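You operate a simulated robot arm through the tools that you are given. There is no shell and no other tool.

The job below is to be done with a simulated robot arm. You get a single attempt, and the scene is never put back.

## Task
Pull the blue end plug out of the cream core and stand it in the grey tray.
Fine: hold the core on the small round plate with the blue lever; loosen the lever at the end.
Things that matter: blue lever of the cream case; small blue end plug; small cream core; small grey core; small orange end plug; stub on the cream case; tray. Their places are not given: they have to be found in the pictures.

The check looks at the end state, three seconds after you hand in, the way a careful person would. Anything else that was tipped, shoved, dropped, spilled or broken makes it a failure.

## Robot
A 6-joint arm with a two-finger gripper, fixed in place. Base frame: the origin is on the floor under the middle of its stand, x ahead of it, y to its left, z up; the work surface is at about z = 800. Units: mm, rad, N and s.
It reaches about 1298 mm from its shoulder. Its first joint turns from -2.601 to 2.601 rad. Payload 1.57 kg.
The tool frame sits at the grasp point between the pads (the TCP): z along the fingers, y along the line on which they close. The tips reach 21 mm beyond it. The gripper opens to 70 mm; its body begins 50 mm behind the TCP.
Orientation is that of the tool frame in the base frame, as [roll, pitch, yaw] about the fixed x, y, z axes, in that order (R = Rz(yaw) Ry(pitch) Rx(roll)). With the fingers straight down and closing along the base's y, the tool's x points along the base's -x, its y along +y and its z along -z.

## Interface
- The arm moves only by the tool apply_moves. Its argument "series" is text: rows parted by semicolons, each of 7 numbers parted by spaces: the shift along the base's x, y, z in units of 250 mm (1.0 is 250 mm), then the turn, a rotation vector about the base's x, y, z in units of 120 degrees (1.0 is 120 degrees), then the gripper command, from -1 (fully open) to 1 (shut), values between in proportion. In form: tx ty tz rx ry rz grip; .... A call has 1 to 20 rows; each row is the pose to reach, as a shift and turn from the pose commanded when the call began. A call with a number of a shift or a turn outside -1 to 1 is refused whole. Each row takes 0.2 s and may step no farther than 50 mm and 0.15 rad from the row before; otherwise, or with a gripper value out of range, the whole call is refused. Where a pose cannot be reached the arm comes as near as it can. A force on the tool above 40 N (or 10 N above the force at the start of the call, whichever is more), or a blocked arm, ends the call early, and 0.2 s more pass. Each finger travels about 103.7 mm/s and halts on what it meets, pressing with about 21 N; the grip force reading is that of the motor and also rises with nothing between the fingers. The clock runs only during rows and for 0.2 s after the last one: add rows that repeat a pose to give the fingers time. It gives the time, the measured TCP pose, the force on the tool (base axes), the opening and the grip force at its end, in the units of the frame above (readings bear some noise), with the torque about the TCP (base axes, N m) and any sound that the robot's microphone picked up.
- Cameras (640 x 400 px; columns grow to the right, rows downward): "scene" is fixed at [47.5, 649.6, 1518.9]; the picture's right is [0.44, -0.90, 0.00], its down [-0.78, -0.38, -0.49] and it looks along [0.44, 0.22, -0.87] (base axes); focal length 338 px, centre (320, 200). "wrist" rides on the gripper at [79, 4, -81] in the tool frame; the picture's right is [-0.05, 1.00, 0.00], its down [-0.67, -0.04, -0.74] and it looks along [-0.74, -0.04, 0.67] (tool axes); focal length 256 px, centre (320, 200).
- snapshot(camera): a new picture of that camera. The clock stands still meanwhile.
- slide_trunk(by): slides the trunk up (or, below 0, down) by that many mm; the arm rides with it, the base frame stays. It gives what a move gives, with no picture.
- pixel_to_xyz(camera, pixels): for up to 12 pixels [column, row] of the newest picture of that camera ("zoom" is the newest enlarged one), the place [x, y, z] in the base frame of the surface seen there, good to about 2 mm. The clock stands still meanwhile.
- close_up(camera, box): a new picture of the part [left, top, right, bottom] of that camera's present view, enlarged. The clock stands still meanwhile.
- job_done(): hands the job in; it is judged then, once.

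Leave the gripper open and the arm clear of the work at the hand-in unless told otherwise.

The tools are called after "Call:" as a command line: name --argument value ..., lists and objects as JSON in quotes. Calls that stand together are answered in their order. apply_moves: Moves the arm, as the interface text tells. Its arguments: {"type":"object","properties":{"series":{"type":"string"}},"required":["series"]} The other tools are called the same way: slide_trunk (by) moves the trunk up or down; snapshot (camera) takes a picture; pixel_to_xyz (camera, pixels) gives the place of the surface under pixels of a picture; close_up (camera, box) takes an enlarged picture of a part of a camera's view; job_done () hands the job in.

At the start:

```text
t: 0.0
position: [342.8, 606.1, 1105.2]
tool_rot: [3.142, 0.001, 3.141]
contact_force: [-0.1, 0.6, -0.4]
moment: [0.0, 0.03, 0.02]
finger_gap: 70.0
finger_force: 0.0
trunk travel left (down, up): [-786.0, 184.0]
```

scene: 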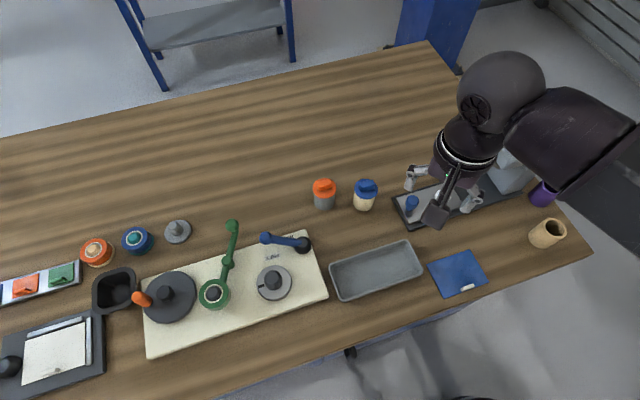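
wrist: 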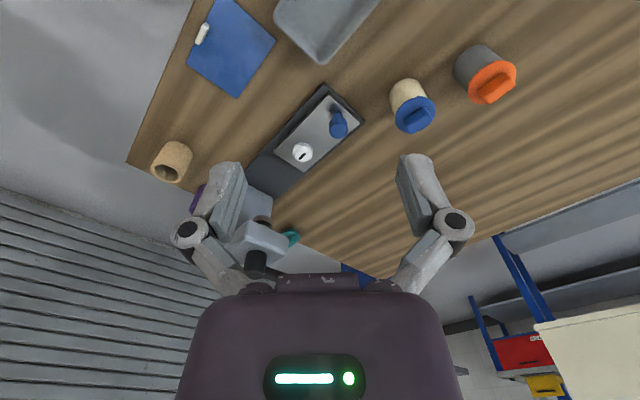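

I see the cream case with a small round plate (about pixel 273,283), a blue lever (265-305, 242), and the cream core with the blue plug at (364,194). I'll take enlarged pictures to look closer.

Call:
close_up --camera "scene" --box '[130, 200, 350, 340]'

Call:
close_up --camera "scene" --box '[290, 150, 500, 310]'

```text
2.86 times, centred on (240, 270) of scene
```

zoom: 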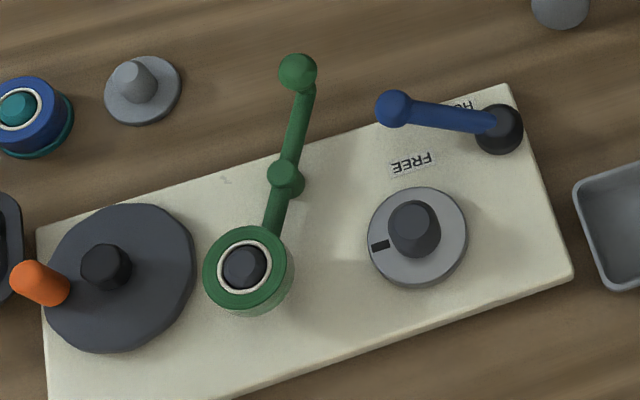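

```text
2.50 times, centred on (395, 230) of scene
```

zoom: 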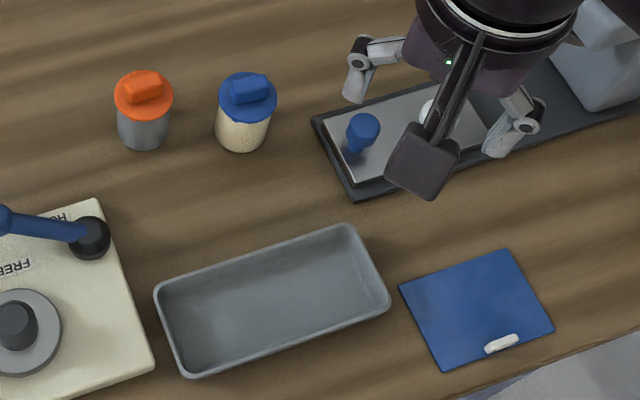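

I want positions of the core, plug, plate, stub, lever and tray. I will read surface places from the scene picture and the last zoom picture.

Call:
pixel_to_xyz --camera "zoom" --pixels '[[248, 84], [247, 98], [243, 140], [226, 140], [143, 88], [143, 140], [165, 290], [195, 372], [388, 300], [345, 230], [270, 300], [90, 230]]'

Call:
pixel_to_xyz --camera "scene" --pixels '[[272, 277], [273, 283], [261, 284], [286, 290], [265, 238], [285, 240], [302, 243], [265, 257], [310, 260], [320, 290], [232, 226], [178, 230]]'

```text
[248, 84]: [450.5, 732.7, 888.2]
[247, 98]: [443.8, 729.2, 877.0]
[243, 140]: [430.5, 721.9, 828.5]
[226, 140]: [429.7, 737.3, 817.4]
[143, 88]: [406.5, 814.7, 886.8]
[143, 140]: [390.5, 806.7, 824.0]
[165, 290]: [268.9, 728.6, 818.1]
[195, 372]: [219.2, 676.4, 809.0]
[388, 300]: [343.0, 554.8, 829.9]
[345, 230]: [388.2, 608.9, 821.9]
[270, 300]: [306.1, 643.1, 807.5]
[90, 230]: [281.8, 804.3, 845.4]
```

```text
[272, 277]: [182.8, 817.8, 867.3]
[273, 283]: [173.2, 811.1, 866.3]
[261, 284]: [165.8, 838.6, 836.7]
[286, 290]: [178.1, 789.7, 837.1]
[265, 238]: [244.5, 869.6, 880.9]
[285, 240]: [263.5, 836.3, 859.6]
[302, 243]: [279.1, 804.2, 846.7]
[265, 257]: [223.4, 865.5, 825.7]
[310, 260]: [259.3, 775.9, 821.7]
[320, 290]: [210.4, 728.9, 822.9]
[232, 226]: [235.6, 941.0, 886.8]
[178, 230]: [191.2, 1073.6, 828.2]
```

The wrist view already shows the two cores and the tray; I'll enlarge there to see the plug's handle and its shape.

Call:
close_up --camera "wrist" --box '[360, 30, 540, 150]'

Call:
close_up --camera "scene" --box '[240, 220, 330, 310]'

Call:
close_up --camera "scene" --box '[300, 165, 400, 225]'

```text
3.33 times, centred on (450, 90) of wrist
```

zoom: 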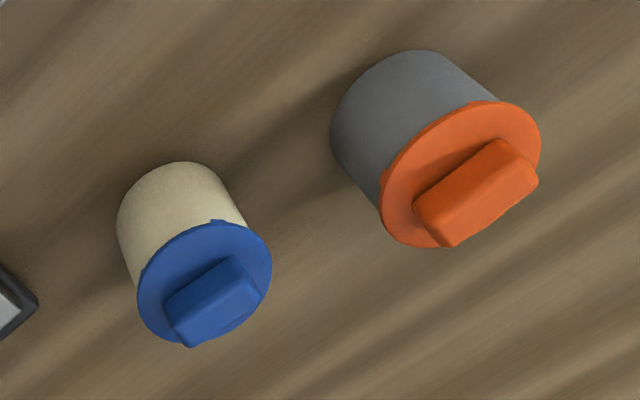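

```text
4.44 times, centred on (285, 265) of scene
```

zoom: 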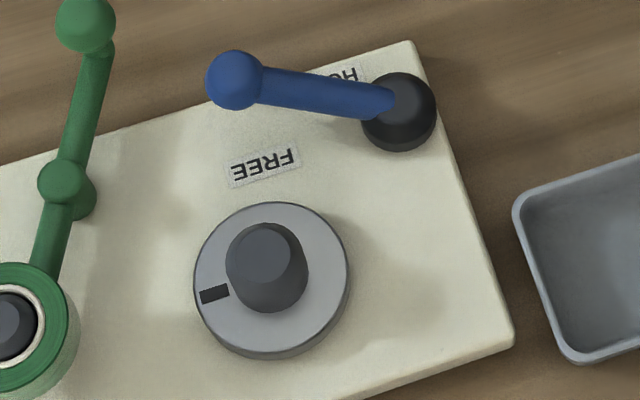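

```text
6.40 times, centred on (350, 195) of scene
```

zoom: 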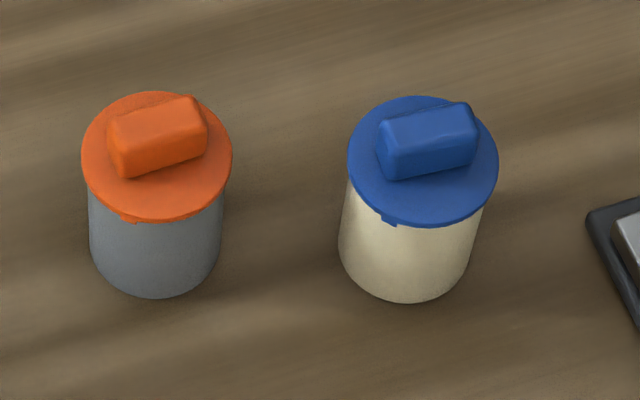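

The blue plug has a bar handle and small lugs on its rim, and the plate has a stub and a dark mark. I'll bring the wrist camera round to look along +y at the case from above, turning 90 degrees about the vertical and shifting back, high above everything.

Call:
apply_moves --series "-0.0477 -0.002 -0.0183 0 0 0.0625 -1; -0.0953 -0.004 -0.0367 0 0 0.125 -1; -0.143 -0.006 -0.055 0 0 0.1875 -1; -0.1907 -0.008 -0.0733 0 0 0.25 -1; -0.2383 -0.01 -0.0917 0 0 0.3125 -1; -0.286 -0.012 -0.11 0 0 0.375 -1; -0.3337 -0.014 -0.1283 0 0 0.4375 -1; -0.3813 -0.016 -0.1467 0 0 0.5 -1; -0.429 -0.018 -0.165 0 0 0.5625 -1; -0.4767 -0.02 -0.1833 0 0 0.625 -1; -0.5243 -0.022 -0.2017 0 0 0.6875 -1; -0.572 -0.024 -0.22 0 0 0.75 -1"

```text
t: 2.6
position: [199.8, 601.0, 1104.7]
tool_rot: [3.14, -0.002, -1.57]
contact_force: [-0.8, -0.5, 0.1]
moment: [0.0, -0.01, 0.01]
finger_gap: 70.0
finger_force: 0.1
out of reach, approached as far as the arm can: row 1, 2, 3, 4, 5, 6, 7, 8, 9, 10, 11, 12
trunk travel left (down, up): [-786.0, 184.0]
```

The arm could not go lower (z stayed 1104.7), so the trunk will need to come down. First a picture from here.

Call:
snapshot --camera "wrist"

Call:
snapshot --camera "scene"

```text
taken
```

wrist: 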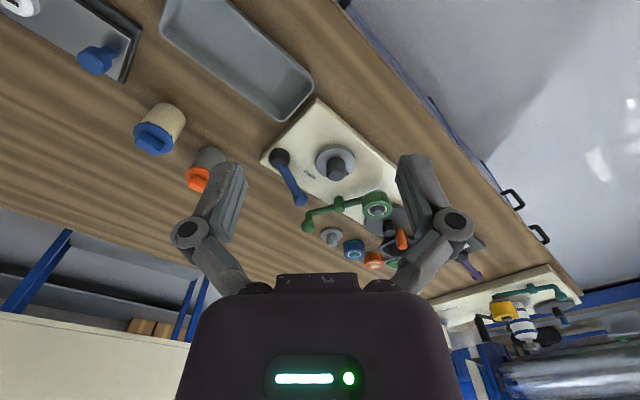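

```text
taken
```

scene: 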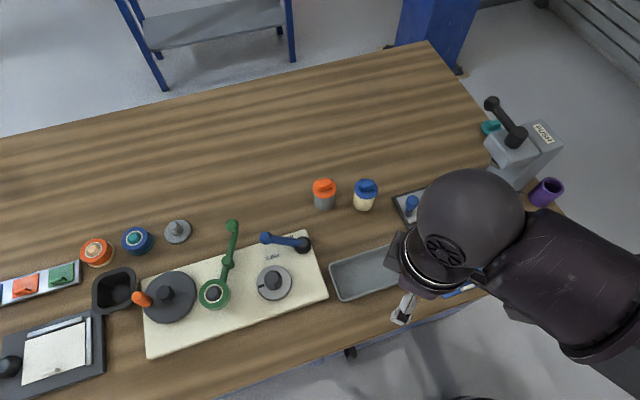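

The wrist picture is upside down but shows the case well. The arm needs a lower trunk; I'll lower it 100 mm (TCP to about z 1005, nothing that tall near it) and look again.

Call:
slide_trunk --by -100

Call:
snapshot --camera "scene"

Call:
snapshot --camera "wrist"

```text
t: 3.9
position: [200.5, 600.4, 1004.0]
tool_rot: [3.141, 0.001, -1.572]
contact_force: [0.2, -0.3, 0.4]
moment: [-0.01, -0.04, 0.0]
finger_gap: 70.0
finger_force: 0.0
trunk travel left (down, up): [-686.0, 284.0]
```

```text
taken
```

scene: 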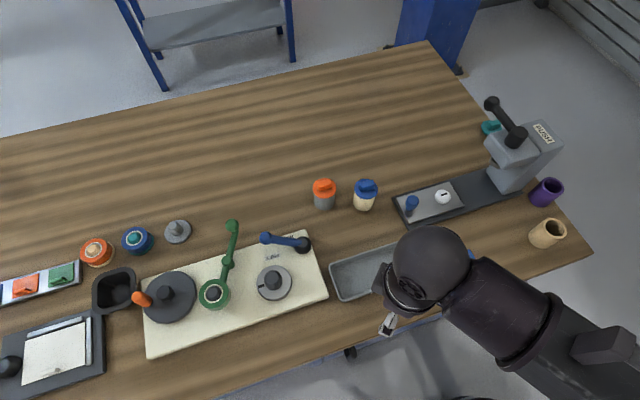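

```text
taken
```

wrist: 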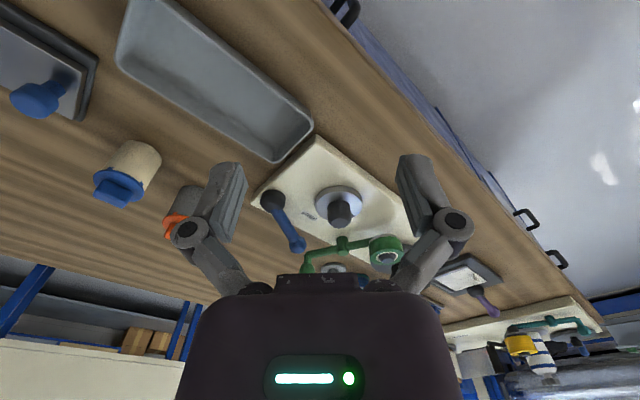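

Now I'll enlarge the case and the core in this wrist view.

Call:
close_up --camera "wrist" --box '[245, 130, 415, 270]'

Call:
close_up --camera "wrist" --box '[80, 130, 200, 220]'

```text
2.86 times, centred on (330, 200) of wrist
```

zoom: 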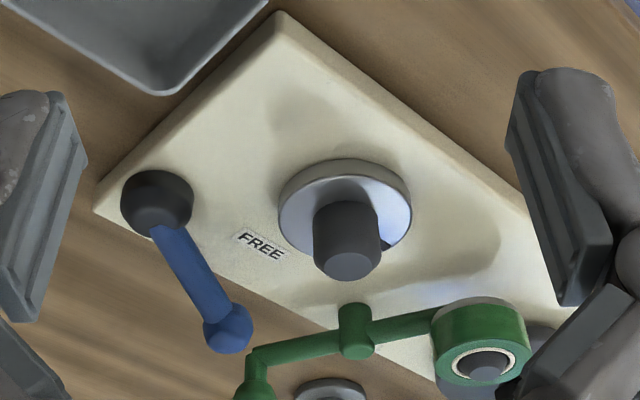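

```text
4.44 times, centred on (140, 175) of wrist
```

zoom: 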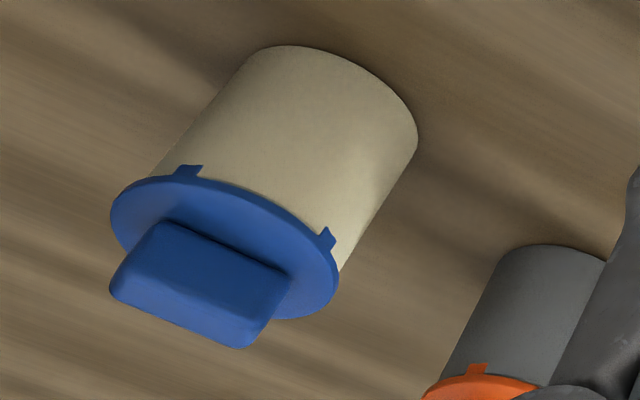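

The lever turns about its black hub; the label FREE is on the plate side, and another (HOLD) is partly hidden under the lever. I'll look closer at that label.

Call:
close_up --camera "scene" --box '[255, 225, 319, 265]'

Call:
close_up --camera "wrist" --box '[250, 170, 330, 260]'

```text
10.00 times, centred on (287, 245) of scene
```

zoom: 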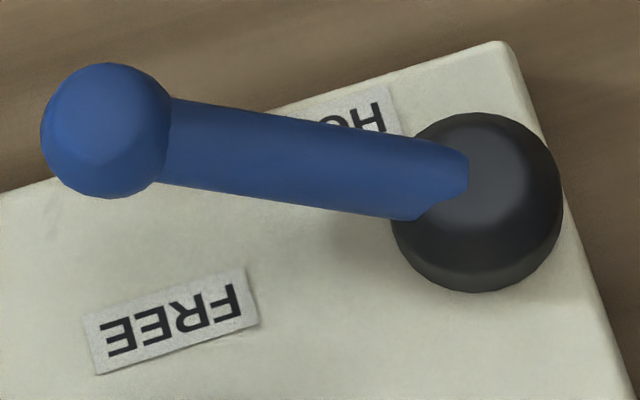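

```text
4.44 times, centred on (290, 215) of wrist
```

zoom: 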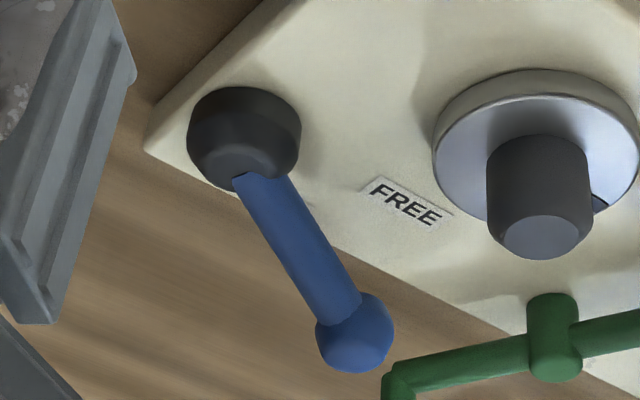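

The lever sits between FREE (about 135° from its hub) and HOLD (about 88°). I want an overhead look, so I'll shift the gripper over toward the hub at (300, 790) staying at z about 1000, which is well above the lever knob (881).

Call:
apply_moves --series "0.08 0.152 0 0 0 0 -1; 0.16 0.304 0 0 0 0 -1; 0.24 0.456 0 0 0 0 -1; 0.32 0.608 0 0 0 0 -1; 0.4 0.76 0 0 0 0 -1"

Call:
snapshot --camera "wrist"

```text
t: 5.1
position: [299.2, 792.8, 1004.3]
tool_rot: [-3.141, 0.0, -1.572]
contact_force: [0.8, -0.1, -0.5]
moment: [0.0, -0.01, 0.02]
finger_gap: 69.9
finger_force: 0.0
trunk travel left (down, up): [-686.0, 284.0]
```

```text
taken
```

wrist: 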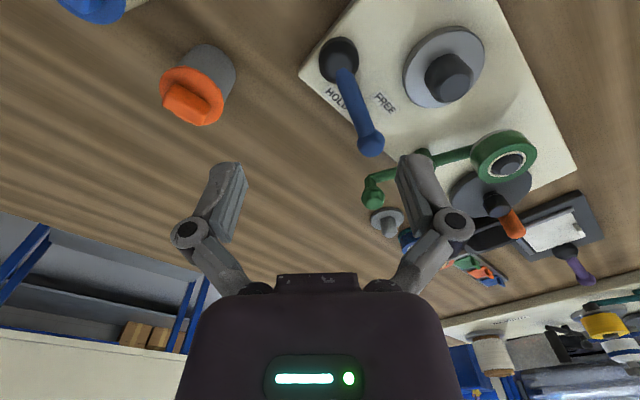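

Both labels show now: HOLD at about (336,98) and FREE at about (384,103). I'll enlarge that part.

Call:
close_up --camera "wrist" --box '[290, 20, 500, 170]'

```text
2.67 times, centred on (395, 95) of wrist
```

zoom: 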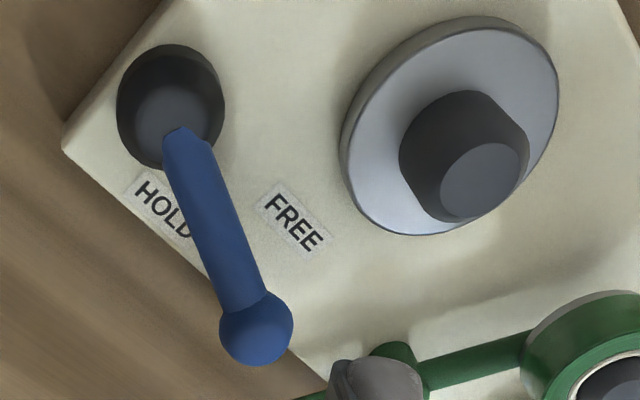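

Call:
pixel_to_xyz --camera "zoom" --pixels '[[145, 185], [180, 232], [270, 195], [315, 245], [292, 222], [160, 75], [175, 120], [185, 150], [255, 325], [235, 270], [66, 148], [480, 185]]'

Call:
pixel_to_xyz --camera "wrist" --pixels '[[299, 76], [577, 172], [450, 40], [411, 80], [486, 60], [463, 30], [430, 105], [445, 95], [470, 70], [340, 60], [338, 50], [350, 42]]'

```text
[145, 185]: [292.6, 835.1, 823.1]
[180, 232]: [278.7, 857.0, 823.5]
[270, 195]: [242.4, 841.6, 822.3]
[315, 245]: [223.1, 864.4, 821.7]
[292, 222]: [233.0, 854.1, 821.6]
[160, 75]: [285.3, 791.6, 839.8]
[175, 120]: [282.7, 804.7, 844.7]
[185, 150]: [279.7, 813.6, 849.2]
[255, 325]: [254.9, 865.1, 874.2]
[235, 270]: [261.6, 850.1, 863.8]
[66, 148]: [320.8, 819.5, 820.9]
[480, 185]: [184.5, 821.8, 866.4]
```

```text
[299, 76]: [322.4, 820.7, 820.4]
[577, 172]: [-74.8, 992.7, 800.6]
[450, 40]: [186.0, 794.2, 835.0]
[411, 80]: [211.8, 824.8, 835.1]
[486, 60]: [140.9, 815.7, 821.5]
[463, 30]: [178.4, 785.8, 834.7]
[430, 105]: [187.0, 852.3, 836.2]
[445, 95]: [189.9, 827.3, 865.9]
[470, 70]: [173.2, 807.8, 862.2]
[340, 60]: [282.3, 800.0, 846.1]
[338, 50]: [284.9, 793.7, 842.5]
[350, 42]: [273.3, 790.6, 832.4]
```

HOLD label is centred near (284,847), FREE near (232,853), hub near (281,803), and the lever now points about 113°, knob near (250,868,872). Next I'll look closely at the plate, stub and dark mark.

Call:
close_up --camera "wrist" --box '[395, 15, 495, 115]'

Call:
close_up --camera "scene" --box '[250, 255, 300, 305]'

```text
4.00 times, centred on (445, 65) of wrist
```

zoom: 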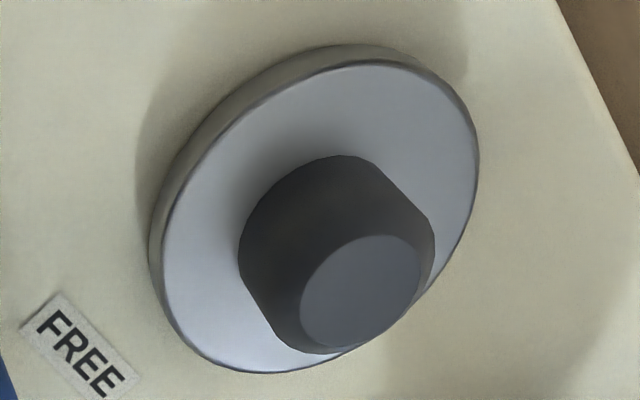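

```text
8.00 times, centred on (275, 280) of scene
```

zoom: 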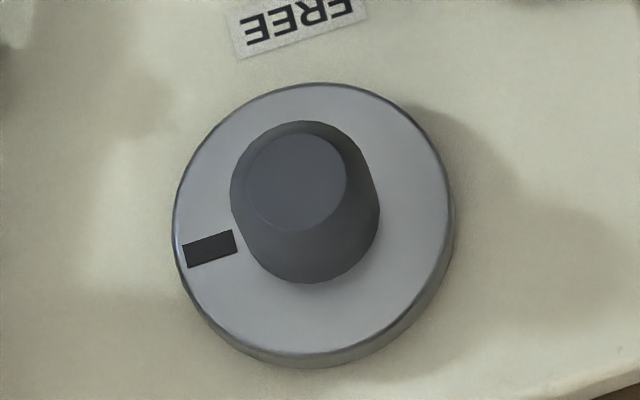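

I'll measure the plate rim, stub top and the dark mark from this zoom.

Call:
pixel_to_xyz --camera "zoom" --pixels '[[297, 182], [250, 185], [343, 180], [297, 135], [300, 226], [185, 258], [235, 242], [210, 250], [310, 86], [178, 220], [450, 215], [305, 345]]'

```text
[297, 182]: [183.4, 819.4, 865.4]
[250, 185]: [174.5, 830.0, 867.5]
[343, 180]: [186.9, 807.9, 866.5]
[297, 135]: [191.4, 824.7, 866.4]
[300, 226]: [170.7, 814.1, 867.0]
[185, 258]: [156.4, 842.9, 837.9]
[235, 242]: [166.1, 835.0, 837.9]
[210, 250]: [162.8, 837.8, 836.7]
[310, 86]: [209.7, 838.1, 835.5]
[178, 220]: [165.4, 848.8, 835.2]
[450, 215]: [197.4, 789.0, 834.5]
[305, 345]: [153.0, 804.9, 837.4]
```

The stub's centre is about (181,819.5), stub top z 867 with radius about 12, plate top z about 836, and the dark mark points at about 135° (along the case). Now I'll measure the core and the plug's bar.

Call:
close_up --camera "scene" --box '[344, 170, 388, 220]'

```text
8.00 times, centred on (366, 195) of scene
```

zoom: 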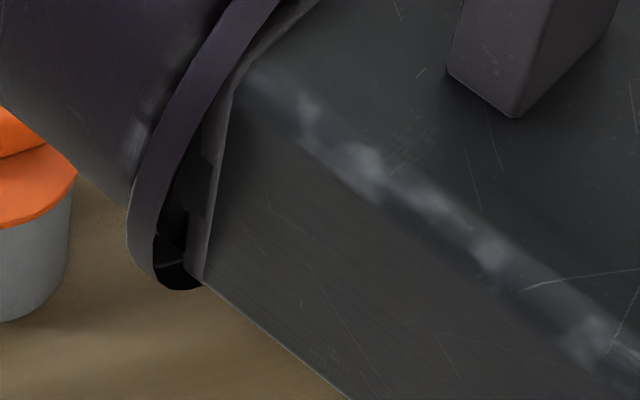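

The arm now blocks the scene view of the core. I'll take a full scene picture to see how the arm lies over the objects.

Call:
snapshot --camera "scene"

```text
taken
```

scene: 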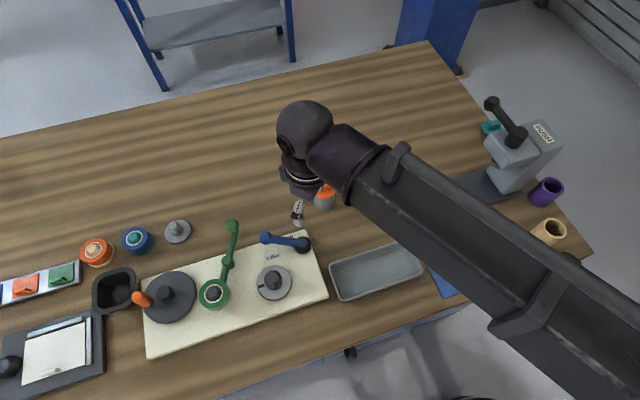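

I'll read the height of the arm's links, to know how far the trunk can go down safely.

Call:
pixel_to_xyz --camera "scene" --pixels '[[305, 130], [345, 150], [400, 200], [450, 240], [520, 300], [600, 360], [298, 170], [430, 270], [350, 205], [500, 330], [620, 300], [460, 180]]'

```text
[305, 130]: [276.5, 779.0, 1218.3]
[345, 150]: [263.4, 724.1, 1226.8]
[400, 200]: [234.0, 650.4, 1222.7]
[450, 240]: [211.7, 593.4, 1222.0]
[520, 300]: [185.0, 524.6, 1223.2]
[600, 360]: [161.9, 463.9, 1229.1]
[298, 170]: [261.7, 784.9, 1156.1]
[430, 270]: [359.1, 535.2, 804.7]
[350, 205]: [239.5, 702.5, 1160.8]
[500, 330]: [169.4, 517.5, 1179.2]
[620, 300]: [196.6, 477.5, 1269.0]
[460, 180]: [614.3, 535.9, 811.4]
```

The forearm runs about 120+ mm above the TCP, so it will clear the objects. Next I'll turn back 90° so the wrist camera looks along +x, and stand off from the core at TCP (310,727), z 1004, for a good view of core and plug.

Call:
apply_moves --series "0.004 -0.022 0 0 0 -0.0625 -1; 0.008 -0.044 0 0 0 -0.125 -1; 0.011 -0.066 0 0 0 -0.1875 -1; 0.015 -0.088 0 0 0 -0.25 -1; 0.019 -0.11 0 0 0 -0.3125 -1; 0.022 -0.132 0 0 0 -0.375 -1; 0.026 -0.154 0 0 0 -0.4375 -1; 0.029 -0.176 0 0 0 -0.5 -1; 0.033 -0.198 0 0 0 -0.5625 -1; 0.037 -0.22 0 0 0 -0.625 -1; 0.04 -0.242 0 0 0 -0.6875 -1; 0.044 -0.264 0 0 0 -0.75 -1"

Call:
snapshot --camera "wrist"

```text
t: 7.7
position: [312.0, 724.2, 1006.7]
tool_rot: [-3.141, 0.001, 3.138]
contact_force: [-0.5, -0.8, 0.7]
moment: [0.01, -0.02, 0.01]
finger_gap: 69.9
finger_force: 0.0
trunk travel left (down, up): [-686.0, 284.0]
```

```text
taken
```

wrist: 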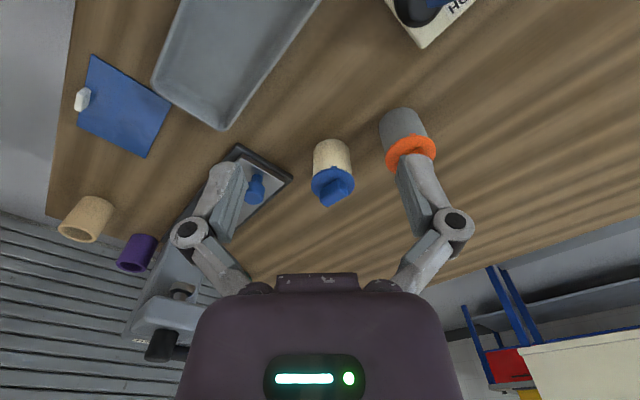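

The core stands at about (332,170) in the wrist view, between the grey core and the small holder. I'll move 60 mm closer in x, then enlarge it to measure the bar direction and flange.

Call:
apply_moves --series "0.12 0 0 0 0 0 -1; 0.24 0 0 0 0 0 -1"

Call:
snapshot --camera "wrist"

Call:
close_up --camera "wrist" --box '[280, 70, 380, 170]'

```text
t: 8.3
position: [373.9, 724.4, 1005.1]
tool_rot: [-3.141, 0.001, 3.141]
contact_force: [0.6, -0.4, -0.1]
moment: [-0.02, -0.05, -0.01]
finger_gap: 69.9
finger_force: 0.0
trunk travel left (down, up): [-686.0, 284.0]
```

```text
taken
```

wrist: 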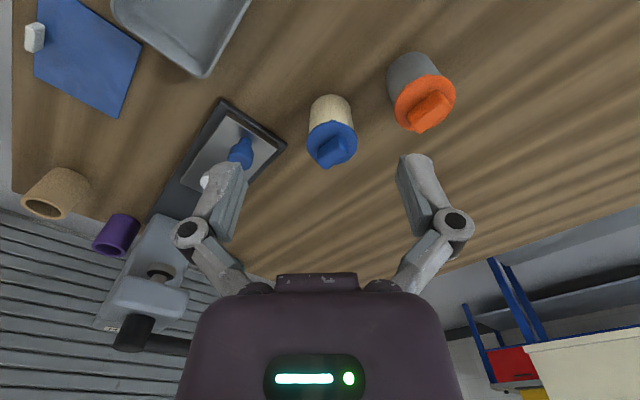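

```text
4.00 times, centred on (330, 120) of wrist
```

zoom: 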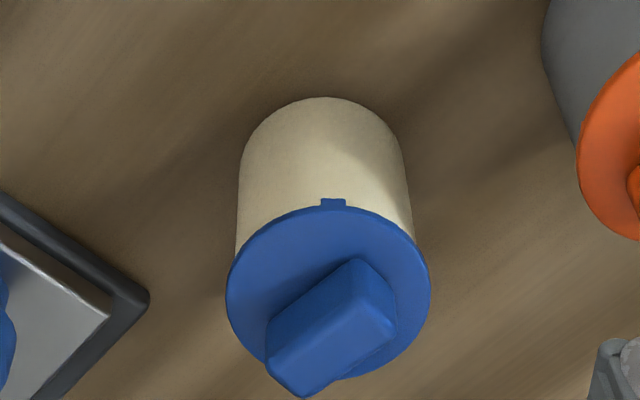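

I'll measure points on the flange rim, bar and core body from this zoom.

Call:
pixel_to_xyz --camera "zoom" --pixels '[[290, 370], [375, 310], [330, 345], [300, 390], [390, 340], [280, 345], [360, 285], [232, 290], [427, 290], [333, 212], [333, 190], [325, 105]]'

Call:
pixel_to_xyz --camera "wrist" --pixels '[[331, 96], [312, 110], [350, 110], [331, 110], [310, 143], [356, 143], [332, 166], [425, 100], [413, 58], [240, 150], [282, 146], [225, 102]]'

```text
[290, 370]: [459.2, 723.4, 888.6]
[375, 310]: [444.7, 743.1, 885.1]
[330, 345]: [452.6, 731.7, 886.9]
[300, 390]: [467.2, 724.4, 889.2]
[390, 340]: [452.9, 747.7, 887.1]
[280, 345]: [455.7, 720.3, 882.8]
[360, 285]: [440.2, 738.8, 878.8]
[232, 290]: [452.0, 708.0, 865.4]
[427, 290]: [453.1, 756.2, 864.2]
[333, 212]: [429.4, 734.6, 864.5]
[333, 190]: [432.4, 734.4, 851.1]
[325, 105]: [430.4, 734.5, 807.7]
```

```text
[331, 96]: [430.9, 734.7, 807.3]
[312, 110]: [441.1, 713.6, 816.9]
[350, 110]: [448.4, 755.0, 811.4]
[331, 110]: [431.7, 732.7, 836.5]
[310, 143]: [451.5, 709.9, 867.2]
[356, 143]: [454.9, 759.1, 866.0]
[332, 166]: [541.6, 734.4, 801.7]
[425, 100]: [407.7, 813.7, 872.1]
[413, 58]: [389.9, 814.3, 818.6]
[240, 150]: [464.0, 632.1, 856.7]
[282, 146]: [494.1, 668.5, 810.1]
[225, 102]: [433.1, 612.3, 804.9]
```

The core centre reads about (453.5,732.5), flange edge at z about 865, bar top z 888, bar pointing about 126°. I'll turn the tool −54° (so the fingers close across the bar) while standing off on the far-left side of the core, to see its hidden side.

Call:
apply_moves --series "0.017 0.046 0 0 0 -0.0643 -1; 0.034 0.092 0 0 0 -0.1286 -1; 0.051 0.139 0 0 0 -0.1929 -1; 0.067 0.185 0 0 0 -0.2571 -1; 0.084 0.231 0 0 0 -0.3214 -1; 0.101 0.278 0 0 0 -0.3857 -1; 0.118 0.324 0 0 0 -0.45 -1; 0.118 0.324 0 0 0 -0.45 -1"

Call:
snapshot --camera "wrist"

Call:
snapshot --camera "scene"

```text
t: 10.1
position: [402.1, 805.2, 1005.2]
tool_rot: [3.141, 0.001, 2.197]
contact_force: [-0.2, -1.0, -0.4]
moment: [-0.02, -0.01, -0.01]
finger_gap: 70.1
finger_force: 0.0
trunk travel left (down, up): [-686.0, 284.0]
```

```text
taken
```

wrist: 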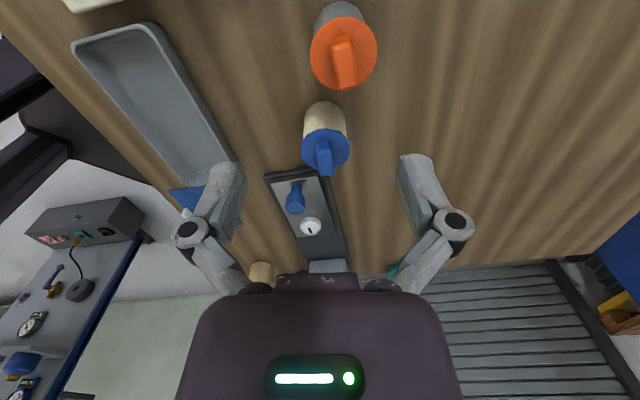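

```text
taken
```

scene: 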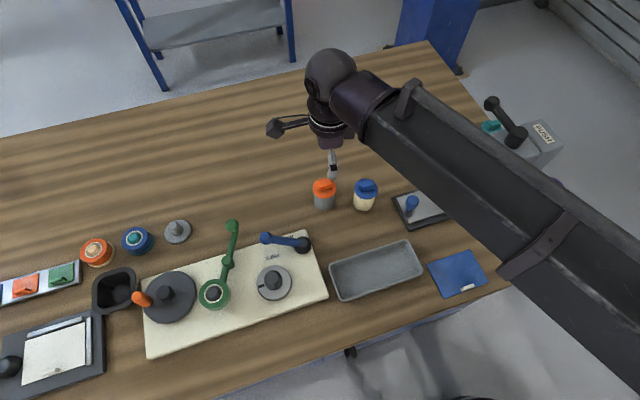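

The core is in full view of both cameras. I'll enlarge it in both.

Call:
close_up --camera "wrist" --box '[285, 90, 365, 180]'

Call:
pixel_to_xyz --camera "zoom" --pixels '[[315, 310], [325, 370], [290, 310], [345, 310], [300, 370], [347, 370], [320, 250], [200, 300], [450, 300], [325, 180], [210, 200], [430, 180]]'

Call:
close_up --camera "scene" --box '[344, 170, 388, 220]'

```text
4.44 times, centred on (325, 135) of wrist
```

zoom: 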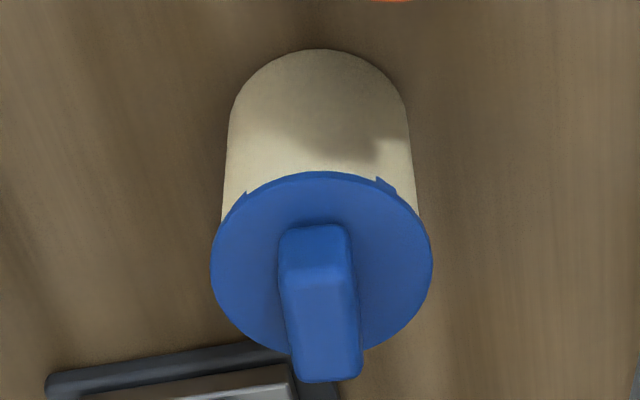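

```text
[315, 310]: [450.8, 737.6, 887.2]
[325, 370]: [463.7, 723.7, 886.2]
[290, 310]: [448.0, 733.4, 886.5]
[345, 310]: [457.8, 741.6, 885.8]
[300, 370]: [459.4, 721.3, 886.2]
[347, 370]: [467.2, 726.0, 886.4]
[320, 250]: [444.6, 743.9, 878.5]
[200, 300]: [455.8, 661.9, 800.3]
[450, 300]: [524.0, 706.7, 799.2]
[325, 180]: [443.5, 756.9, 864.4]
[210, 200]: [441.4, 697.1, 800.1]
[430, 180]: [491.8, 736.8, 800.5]
```

```text
8.00 times, centred on (366, 195) of scene
```

zoom: 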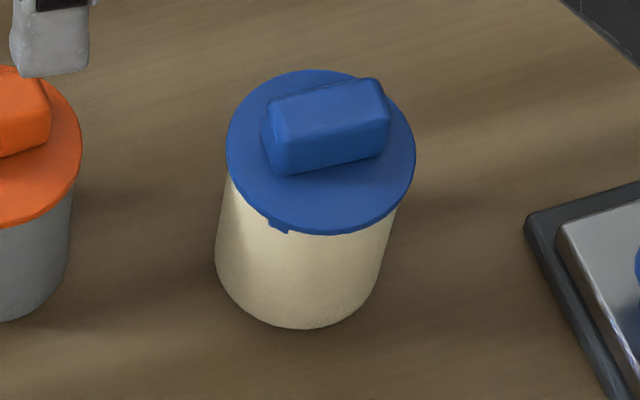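

I'll measure the flange rim from the scene zoom for a better centre, and the bar's ends.

Call:
pixel_to_xyz --camera "zoom" --pixels '[[231, 150], [411, 150], [320, 229], [255, 95], [250, 195], [395, 190], [268, 115], [375, 90], [280, 155], [384, 138], [327, 125], [300, 322]]'

Call:
close_up --camera "wrist" --box '[285, 90, 365, 180]'

Call:
pixel_to_xyz --camera "zoom" --pixels '[[214, 260], [429, 260], [225, 220], [415, 220], [250, 195], [390, 195], [320, 175], [380, 340], [400, 320], [250, 330], [230, 170], [405, 130]]'

```text
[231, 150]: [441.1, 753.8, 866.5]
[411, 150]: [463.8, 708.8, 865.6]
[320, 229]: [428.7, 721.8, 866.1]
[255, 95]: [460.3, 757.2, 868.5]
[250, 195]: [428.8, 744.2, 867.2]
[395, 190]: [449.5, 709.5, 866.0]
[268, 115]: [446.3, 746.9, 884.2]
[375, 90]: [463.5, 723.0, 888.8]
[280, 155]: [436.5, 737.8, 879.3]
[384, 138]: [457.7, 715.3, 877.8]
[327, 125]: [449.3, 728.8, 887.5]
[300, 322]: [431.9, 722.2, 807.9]
```

```text
4.44 times, centred on (325, 135) of wrist
```

zoom: 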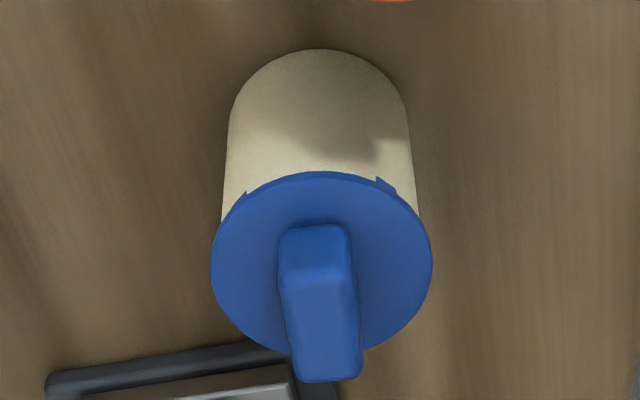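

```text
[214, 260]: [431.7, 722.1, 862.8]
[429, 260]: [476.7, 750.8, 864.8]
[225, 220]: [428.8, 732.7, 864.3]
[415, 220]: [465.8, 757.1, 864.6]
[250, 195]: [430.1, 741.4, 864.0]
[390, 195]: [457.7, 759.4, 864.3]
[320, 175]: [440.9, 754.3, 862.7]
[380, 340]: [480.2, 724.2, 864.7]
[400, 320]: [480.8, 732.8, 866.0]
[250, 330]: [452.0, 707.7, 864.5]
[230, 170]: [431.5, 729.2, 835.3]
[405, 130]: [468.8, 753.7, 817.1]
```

Fitting the rim points gives the core centre at about (454.7,733.3), flange radius 26, core radius about 23.7, and bar at about 129.5°. I'll go right above it at the same height and turn +3° so the fingers close squarely across the bar.

Call:
apply_moves --series "0.107 -0.1435 0 0 0 0.0125 -1; 0.214 -0.287 0 0 0 0.025 -1; 0.214 -0.287 0 0 0 0.025 -1"

Call:
apply_moves --series "0 0 0 0 0 0 -1"

Call:
apply_moves --series "0 0 0 0 0 0 -1"

```text
t: 10.9
position: [455.6, 733.0, 1004.7]
tool_rot: [3.141, 0.0, 2.251]
contact_force: [0.2, -0.3, -0.5]
moment: [0.0, 0.0, -0.07]
finger_gap: 70.2
finger_force: 0.1
trunk travel left (down, up): [-686.0, 284.0]
```

```text
t: 11.3
position: [454.8, 732.7, 1006.5]
tool_rot: [3.142, -0.001, 2.253]
contact_force: [0.0, -1.0, 0.0]
moment: [-0.01, -0.03, 0.02]
finger_gap: 70.0
finger_force: 0.0
trunk travel left (down, up): [-686.0, 284.0]
```

```text
t: 11.7
position: [454.3, 733.1, 1004.8]
tool_rot: [3.14, 0.0, 2.251]
contact_force: [0.4, 0.4, -0.4]
moment: [0.04, -0.01, 0.02]
finger_gap: 70.2
finger_force: 0.1
trunk travel left (down, up): [-686.0, 284.0]
```

The TCP is over the core at (454.9,732.9,1005). I'll lower with the arm in two steps to 950 to see if it can go down at this trunk height.

Call:
apply_moves --series "0 0 -0.11 0 0 0 -1; 0 0 -0.22 0 0 0 -1"

Call:
snapshot --camera "wrist"

Call:
snapshot --camera "scene"

```text
t: 12.3
position: [455.3, 732.7, 1004.2]
tool_rot: [3.141, -0.001, 2.251]
contact_force: [-0.4, 0.8, -0.8]
moment: [-0.03, -0.02, 0.0]
finger_gap: 69.9
finger_force: 0.0
out of reach, approached as far as the arm can: row 1, 2
trunk travel left (down, up): [-686.0, 284.0]
```

```text
taken
```

wrist: 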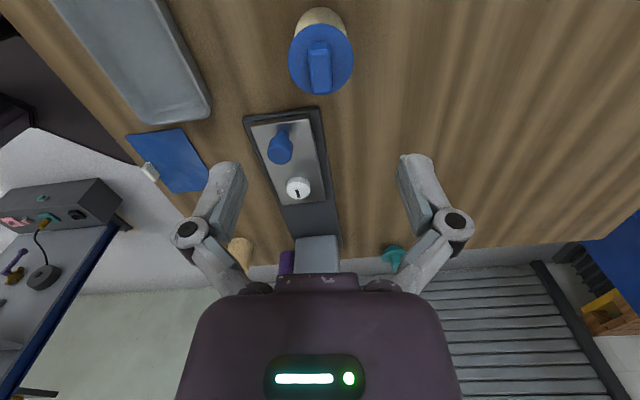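

```text
taken
```

scene: 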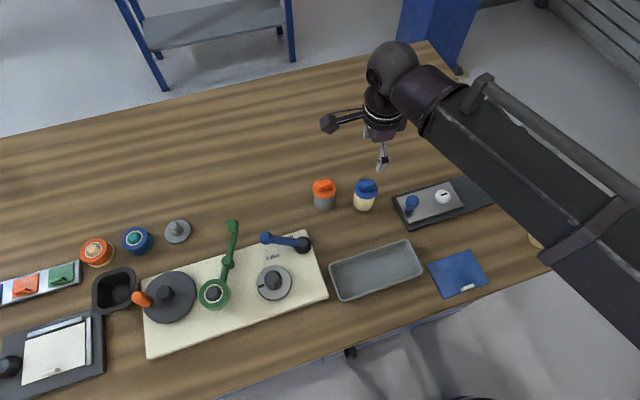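

The arm again cannot go lower on its own; only the trunk gives downward travel. I'll test whether the arm can move up 20 mm and come back.

Call:
apply_moves --series "0 0 0.04 0 0 0 -1; 0 0 0.08 0 0 0 -1; 0 0 0.08 0 0 0 -1"

```text
t: 13.1
position: [455.4, 732.3, 1004.0]
tool_rot: [-3.141, 0.0, 2.25]
contact_force: [0.8, -0.4, 0.5]
moment: [0.0, 0.04, 0.01]
finger_gap: 69.8
finger_force: 0.1
out of reach, approached as far as the arm can: row 1, 2, 3
trunk travel left (down, up): [-686.0, 284.0]
```

That may still be measured from the unreached lower command. I'll ask for 100 mm up to learn whether the arm itself can change height.

Call:
apply_moves --series "0 0 0.2 0 0 0 -1; 0 0 0.4 0 0 0 -1; 0 0 0.4 0 0 0 -1"

```text
t: 13.9
position: [453.4, 734.4, 1005.0]
tool_rot: [3.14, 0.0, 2.25]
contact_force: [-0.2, -0.7, 0.1]
moment: [0.0, 0.02, 0.06]
finger_gap: 69.9
finger_force: 0.0
out of reach, approached as far as the arm can: row 1, 2, 3
trunk travel left (down, up): [-686.0, 284.0]
```

The arm works at a fixed height, so all vertical motion is by the trunk. The wrist picture shows the flange centred under the TCP (expected pixel (320,64), seen about (321,61)). I'll slide the trunk down 100 mm, so the fingertips are at about z 884, just beside the bar's top, and check again.

Call:
slide_trunk --by -90

Call:
snapshot --camera "wrist"

Call:
close_up --camera "scene" --box '[300, 110, 440, 230]'

```text
t: 15.2
position: [454.5, 733.3, 915.9]
tool_rot: [-3.14, -0.001, 2.251]
contact_force: [-0.5, 0.4, -0.3]
moment: [0.04, -0.01, 0.03]
finger_gap: 70.0
finger_force: 0.0
trunk travel left (down, up): [-596.0, 374.0]
```

```text
taken
```

wrist: 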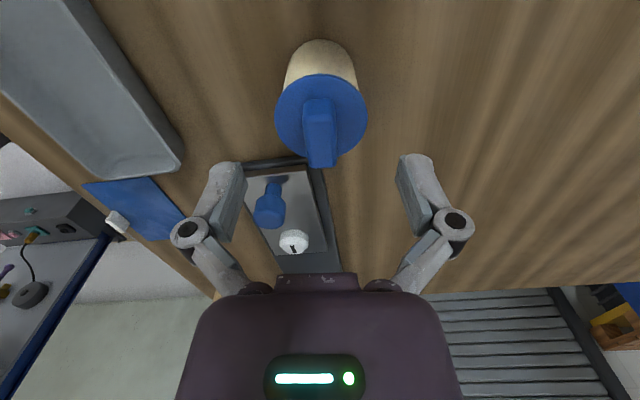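

```text
3.33 times, centred on (370, 170) of scene
```

zoom: 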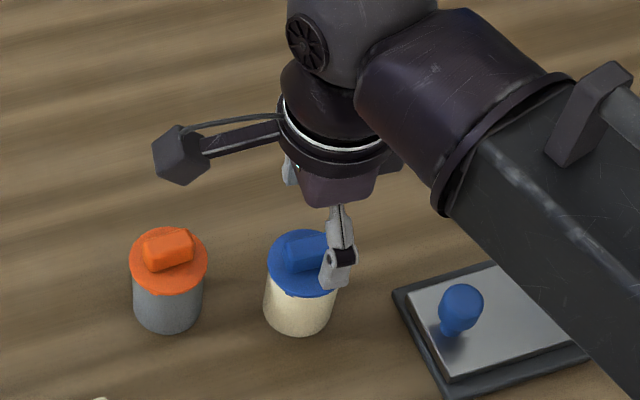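

The view fits: the fingers straddle the core. I'll enlarge the wrist view to check centring along the camera direction.

Call:
close_up --camera "wrist" --box '[260, 30, 380, 180]'

Call:
pixel_to_xyz --camera "wrist" --pixels '[[278, 115], [366, 115], [320, 76], [290, 88], [350, 88], [300, 150], [345, 150], [320, 112], [310, 112], [330, 112], [321, 150], [320, 45]]'

```text
2.67 times, centred on (320, 105) of wrist
```

zoom: 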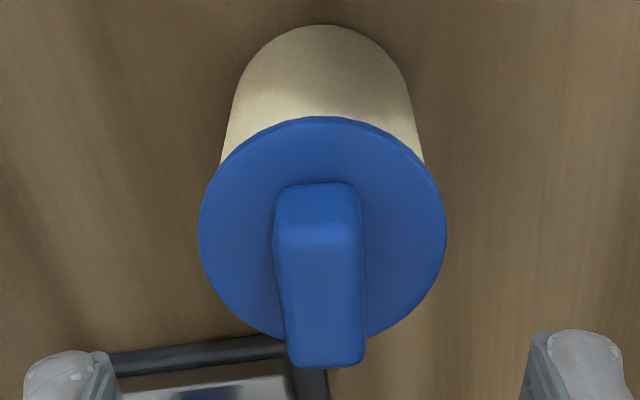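

```text
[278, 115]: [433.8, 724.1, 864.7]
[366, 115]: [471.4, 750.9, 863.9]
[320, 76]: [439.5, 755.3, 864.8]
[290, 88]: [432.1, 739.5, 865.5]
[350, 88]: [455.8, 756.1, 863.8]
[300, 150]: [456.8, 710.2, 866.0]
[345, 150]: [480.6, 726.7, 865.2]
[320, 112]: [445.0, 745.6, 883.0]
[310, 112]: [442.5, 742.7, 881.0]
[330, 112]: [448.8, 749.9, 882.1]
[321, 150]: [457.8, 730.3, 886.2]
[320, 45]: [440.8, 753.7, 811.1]
```

Centring is within about 1–2 mm. I'll slide the trunk down a further 73 mm to bring the TCP to z about 842, with the fingers beside the core's body and 4 mm left between the bar top and the gripper body.

Call:
slide_trunk --by -60

Call:
snapshot --camera "wrist"

```text
t: 16.2
position: [454.1, 732.4, 854.1]
tool_rot: [-3.141, 0.0, 2.252]
contact_force: [-0.7, 0.7, 0.1]
moment: [-0.01, -0.02, 0.02]
finger_gap: 70.0
finger_force: 0.1
trunk travel left (down, up): [-536.0, 434.0]
```

```text
taken
```

wrist: 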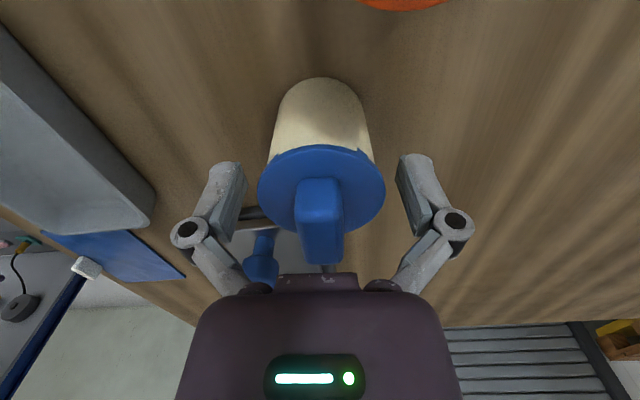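

The flange is centred between the fingers. Now 13 mm more down to TCP z about 842.

Call:
slide_trunk --by -13

Call:
close_up --camera "wrist" --box '[170, 60, 470, 300]'

```text
t: 16.8
position: [454.0, 733.5, 842.5]
tool_rot: [3.141, 0.001, 2.25]
contact_force: [-0.4, -0.4, 0.6]
moment: [-0.01, 0.01, -0.03]
finger_gap: 69.8
finger_force: 0.0
trunk travel left (down, up): [-523.0, 447.0]
```

```text
1.67 times, centred on (320, 180) of wrist
```

zoom: 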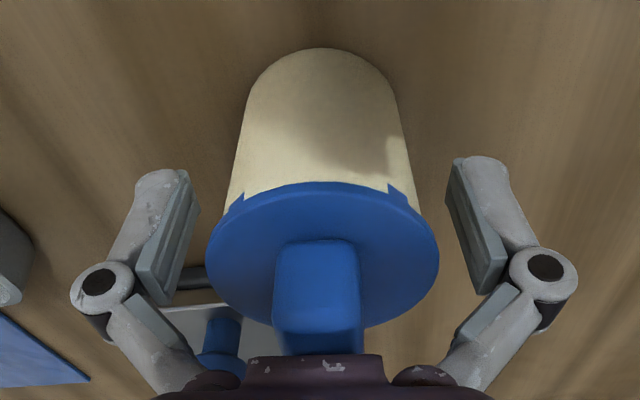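

The fingers retract a little when open, so their pads may catch the flange instead of the core's body. I'll come down another 2 mm (gripper body still just above the bar) and watch the force.

Call:
slide_trunk --by -2

Call:
slide_trunk --by -1

```text
t: 17.3
position: [454.3, 732.4, 841.0]
tool_rot: [3.14, -0.001, 2.251]
contact_force: [-0.4, -1.1, 0.1]
moment: [0.01, -0.01, 0.02]
finger_gap: 69.8
finger_force: 0.1
trunk travel left (down, up): [-521.0, 449.0]
```

```text
t: 17.8
position: [454.7, 733.1, 838.8]
tool_rot: [3.141, 0.0, 2.252]
contact_force: [-0.9, 1.0, 0.4]
moment: [0.03, -0.02, -0.02]
finger_gap: 70.1
finger_force: 0.0
trunk travel left (down, up): [-520.0, 450.0]
```

No contact. Now I'll close the fingers on the core and read the gap: about 47 means core body, about 52 means flange.

Call:
apply_moves --series "0 0 0 0 0 0 -0.3; 0 0 0 0 0 0 0; 0 0 0 0 0 0 0.2; 0 0 0 0 0 0 0.2"

Call:
close_up --camera "wrist" --box '[170, 60, 470, 300]'

Call:
close_up --camera "scene" --box '[310, 130, 420, 230]'

```text
t: 18.8
position: [454.9, 733.0, 839.4]
tool_rot: [3.141, -0.001, 2.252]
contact_force: [0.3, 1.8, 5.2]
moment: [0.03, -0.02, -0.03]
finger_gap: 49.2
finger_force: 21.1
trunk travel left (down, up): [-520.0, 450.0]
```

```text
1.67 times, centred on (320, 180) of wrist
```

zoom: 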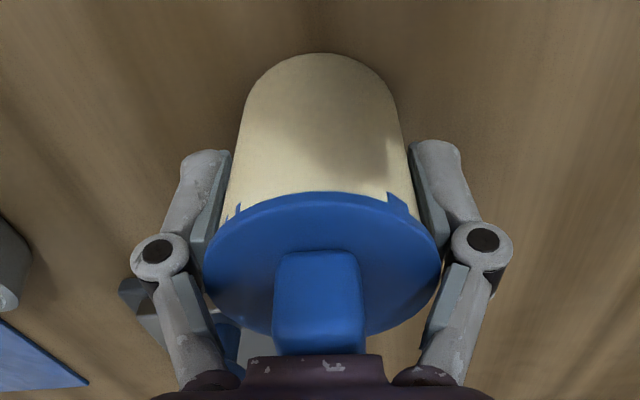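

```text
4.00 times, centred on (365, 180) of scene
```

zoom: 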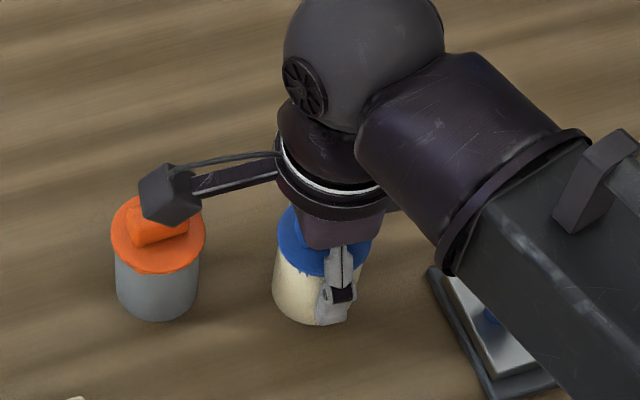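

Gap 49.2 mm at 21 N: the fingers are on the core's body, below the flange. I'll lift a little, 10 mm, and check that core and plug rise together.

Call:
slide_trunk --by 10

Call:
close_up --camera "scene" --box '[310, 130, 420, 230]'

```text
t: 19.4
position: [454.4, 733.4, 848.2]
tool_rot: [3.141, 0.0, 2.253]
contact_force: [0.6, 1.0, -0.2]
moment: [0.04, -0.02, -0.03]
finger_gap: 49.1
finger_force: 21.1
trunk travel left (down, up): [-530.0, 440.0]
```

```text
4.00 times, centred on (365, 180) of scene
```

zoom: 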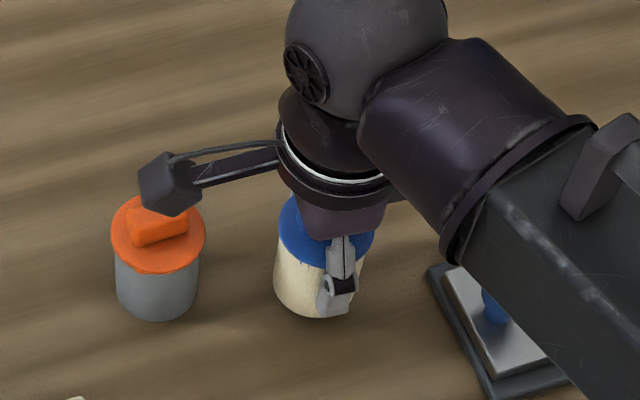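

The core rises with the gripper and the plug stays in. Lift 100 mm more so its bottom is at about z 910.

Call:
slide_trunk --by 100

Call:
snapshot --camera "scene"

Call:
snapshot --camera "wrist"

```text
t: 20.7
position: [455.1, 733.2, 948.3]
tool_rot: [3.141, -0.001, 2.251]
contact_force: [0.4, 0.1, -0.8]
moment: [-0.01, -0.02, 0.0]
finger_gap: 50.1
finger_force: 21.0
trunk travel left (down, up): [-630.0, 340.0]
```

```text
taken
```

scene: 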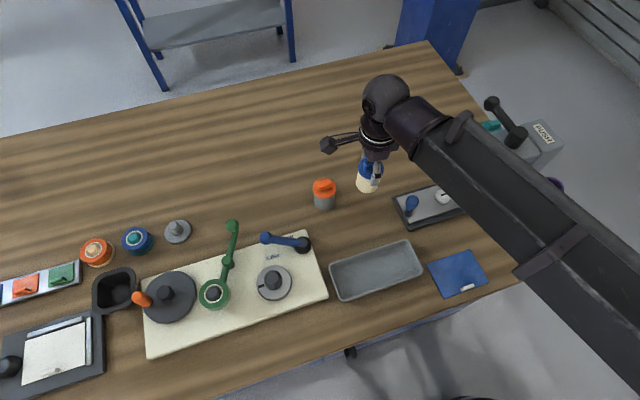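

```text
taken
```

wrist: 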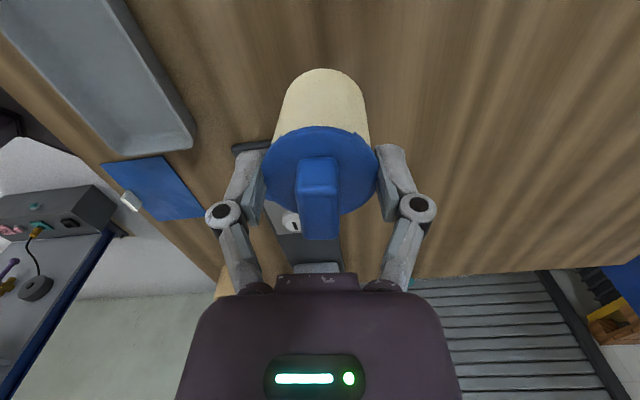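

The picture changed: the flange now appears lower between the fingers and the gap grew to 50.1 mm, so the core has slid down in the grip. I'll look closely from both cameras before doing anything.

Call:
close_up --camera "wrist" --box '[170, 50, 470, 290]'

Call:
close_up --camera "scene" --box '[320, 110, 430, 210]'

Call:
pixel_to_xyz --camera "zoom" --pixels '[[300, 230], [270, 225], [280, 265], [300, 300], [270, 300], [330, 240], [345, 255], [300, 260], [290, 245], [265, 310], [310, 320], [320, 250]]'

```text
1.67 times, centred on (320, 170) of wrist
```

zoom: 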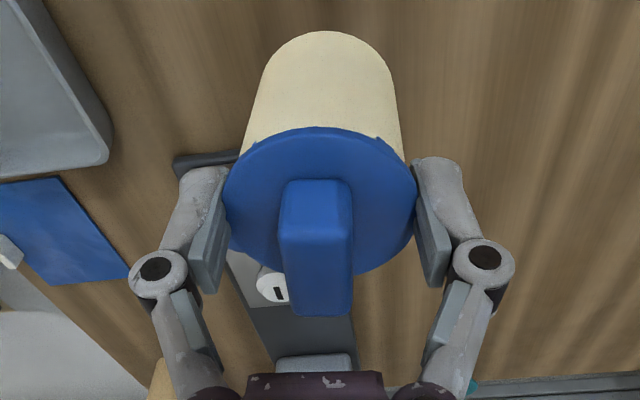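

```text
4.00 times, centred on (375, 160) of scene
```

zoom: 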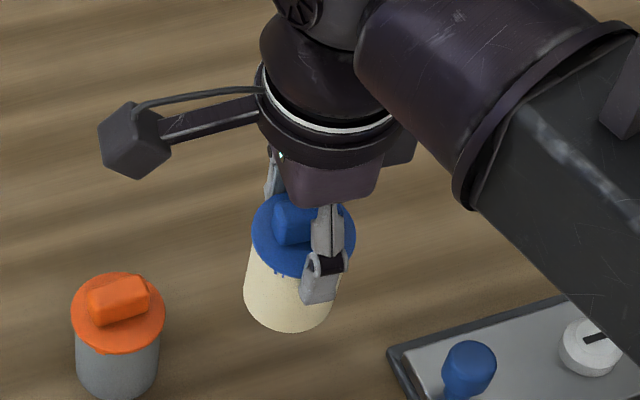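

```text
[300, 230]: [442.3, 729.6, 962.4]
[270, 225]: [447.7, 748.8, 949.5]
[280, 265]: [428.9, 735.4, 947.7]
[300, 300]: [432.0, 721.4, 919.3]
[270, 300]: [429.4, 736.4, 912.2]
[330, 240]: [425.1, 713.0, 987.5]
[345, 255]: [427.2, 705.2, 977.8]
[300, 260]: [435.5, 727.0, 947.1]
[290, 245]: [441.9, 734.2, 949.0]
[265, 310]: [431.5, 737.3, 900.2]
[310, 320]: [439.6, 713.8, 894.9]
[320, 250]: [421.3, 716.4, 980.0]
```

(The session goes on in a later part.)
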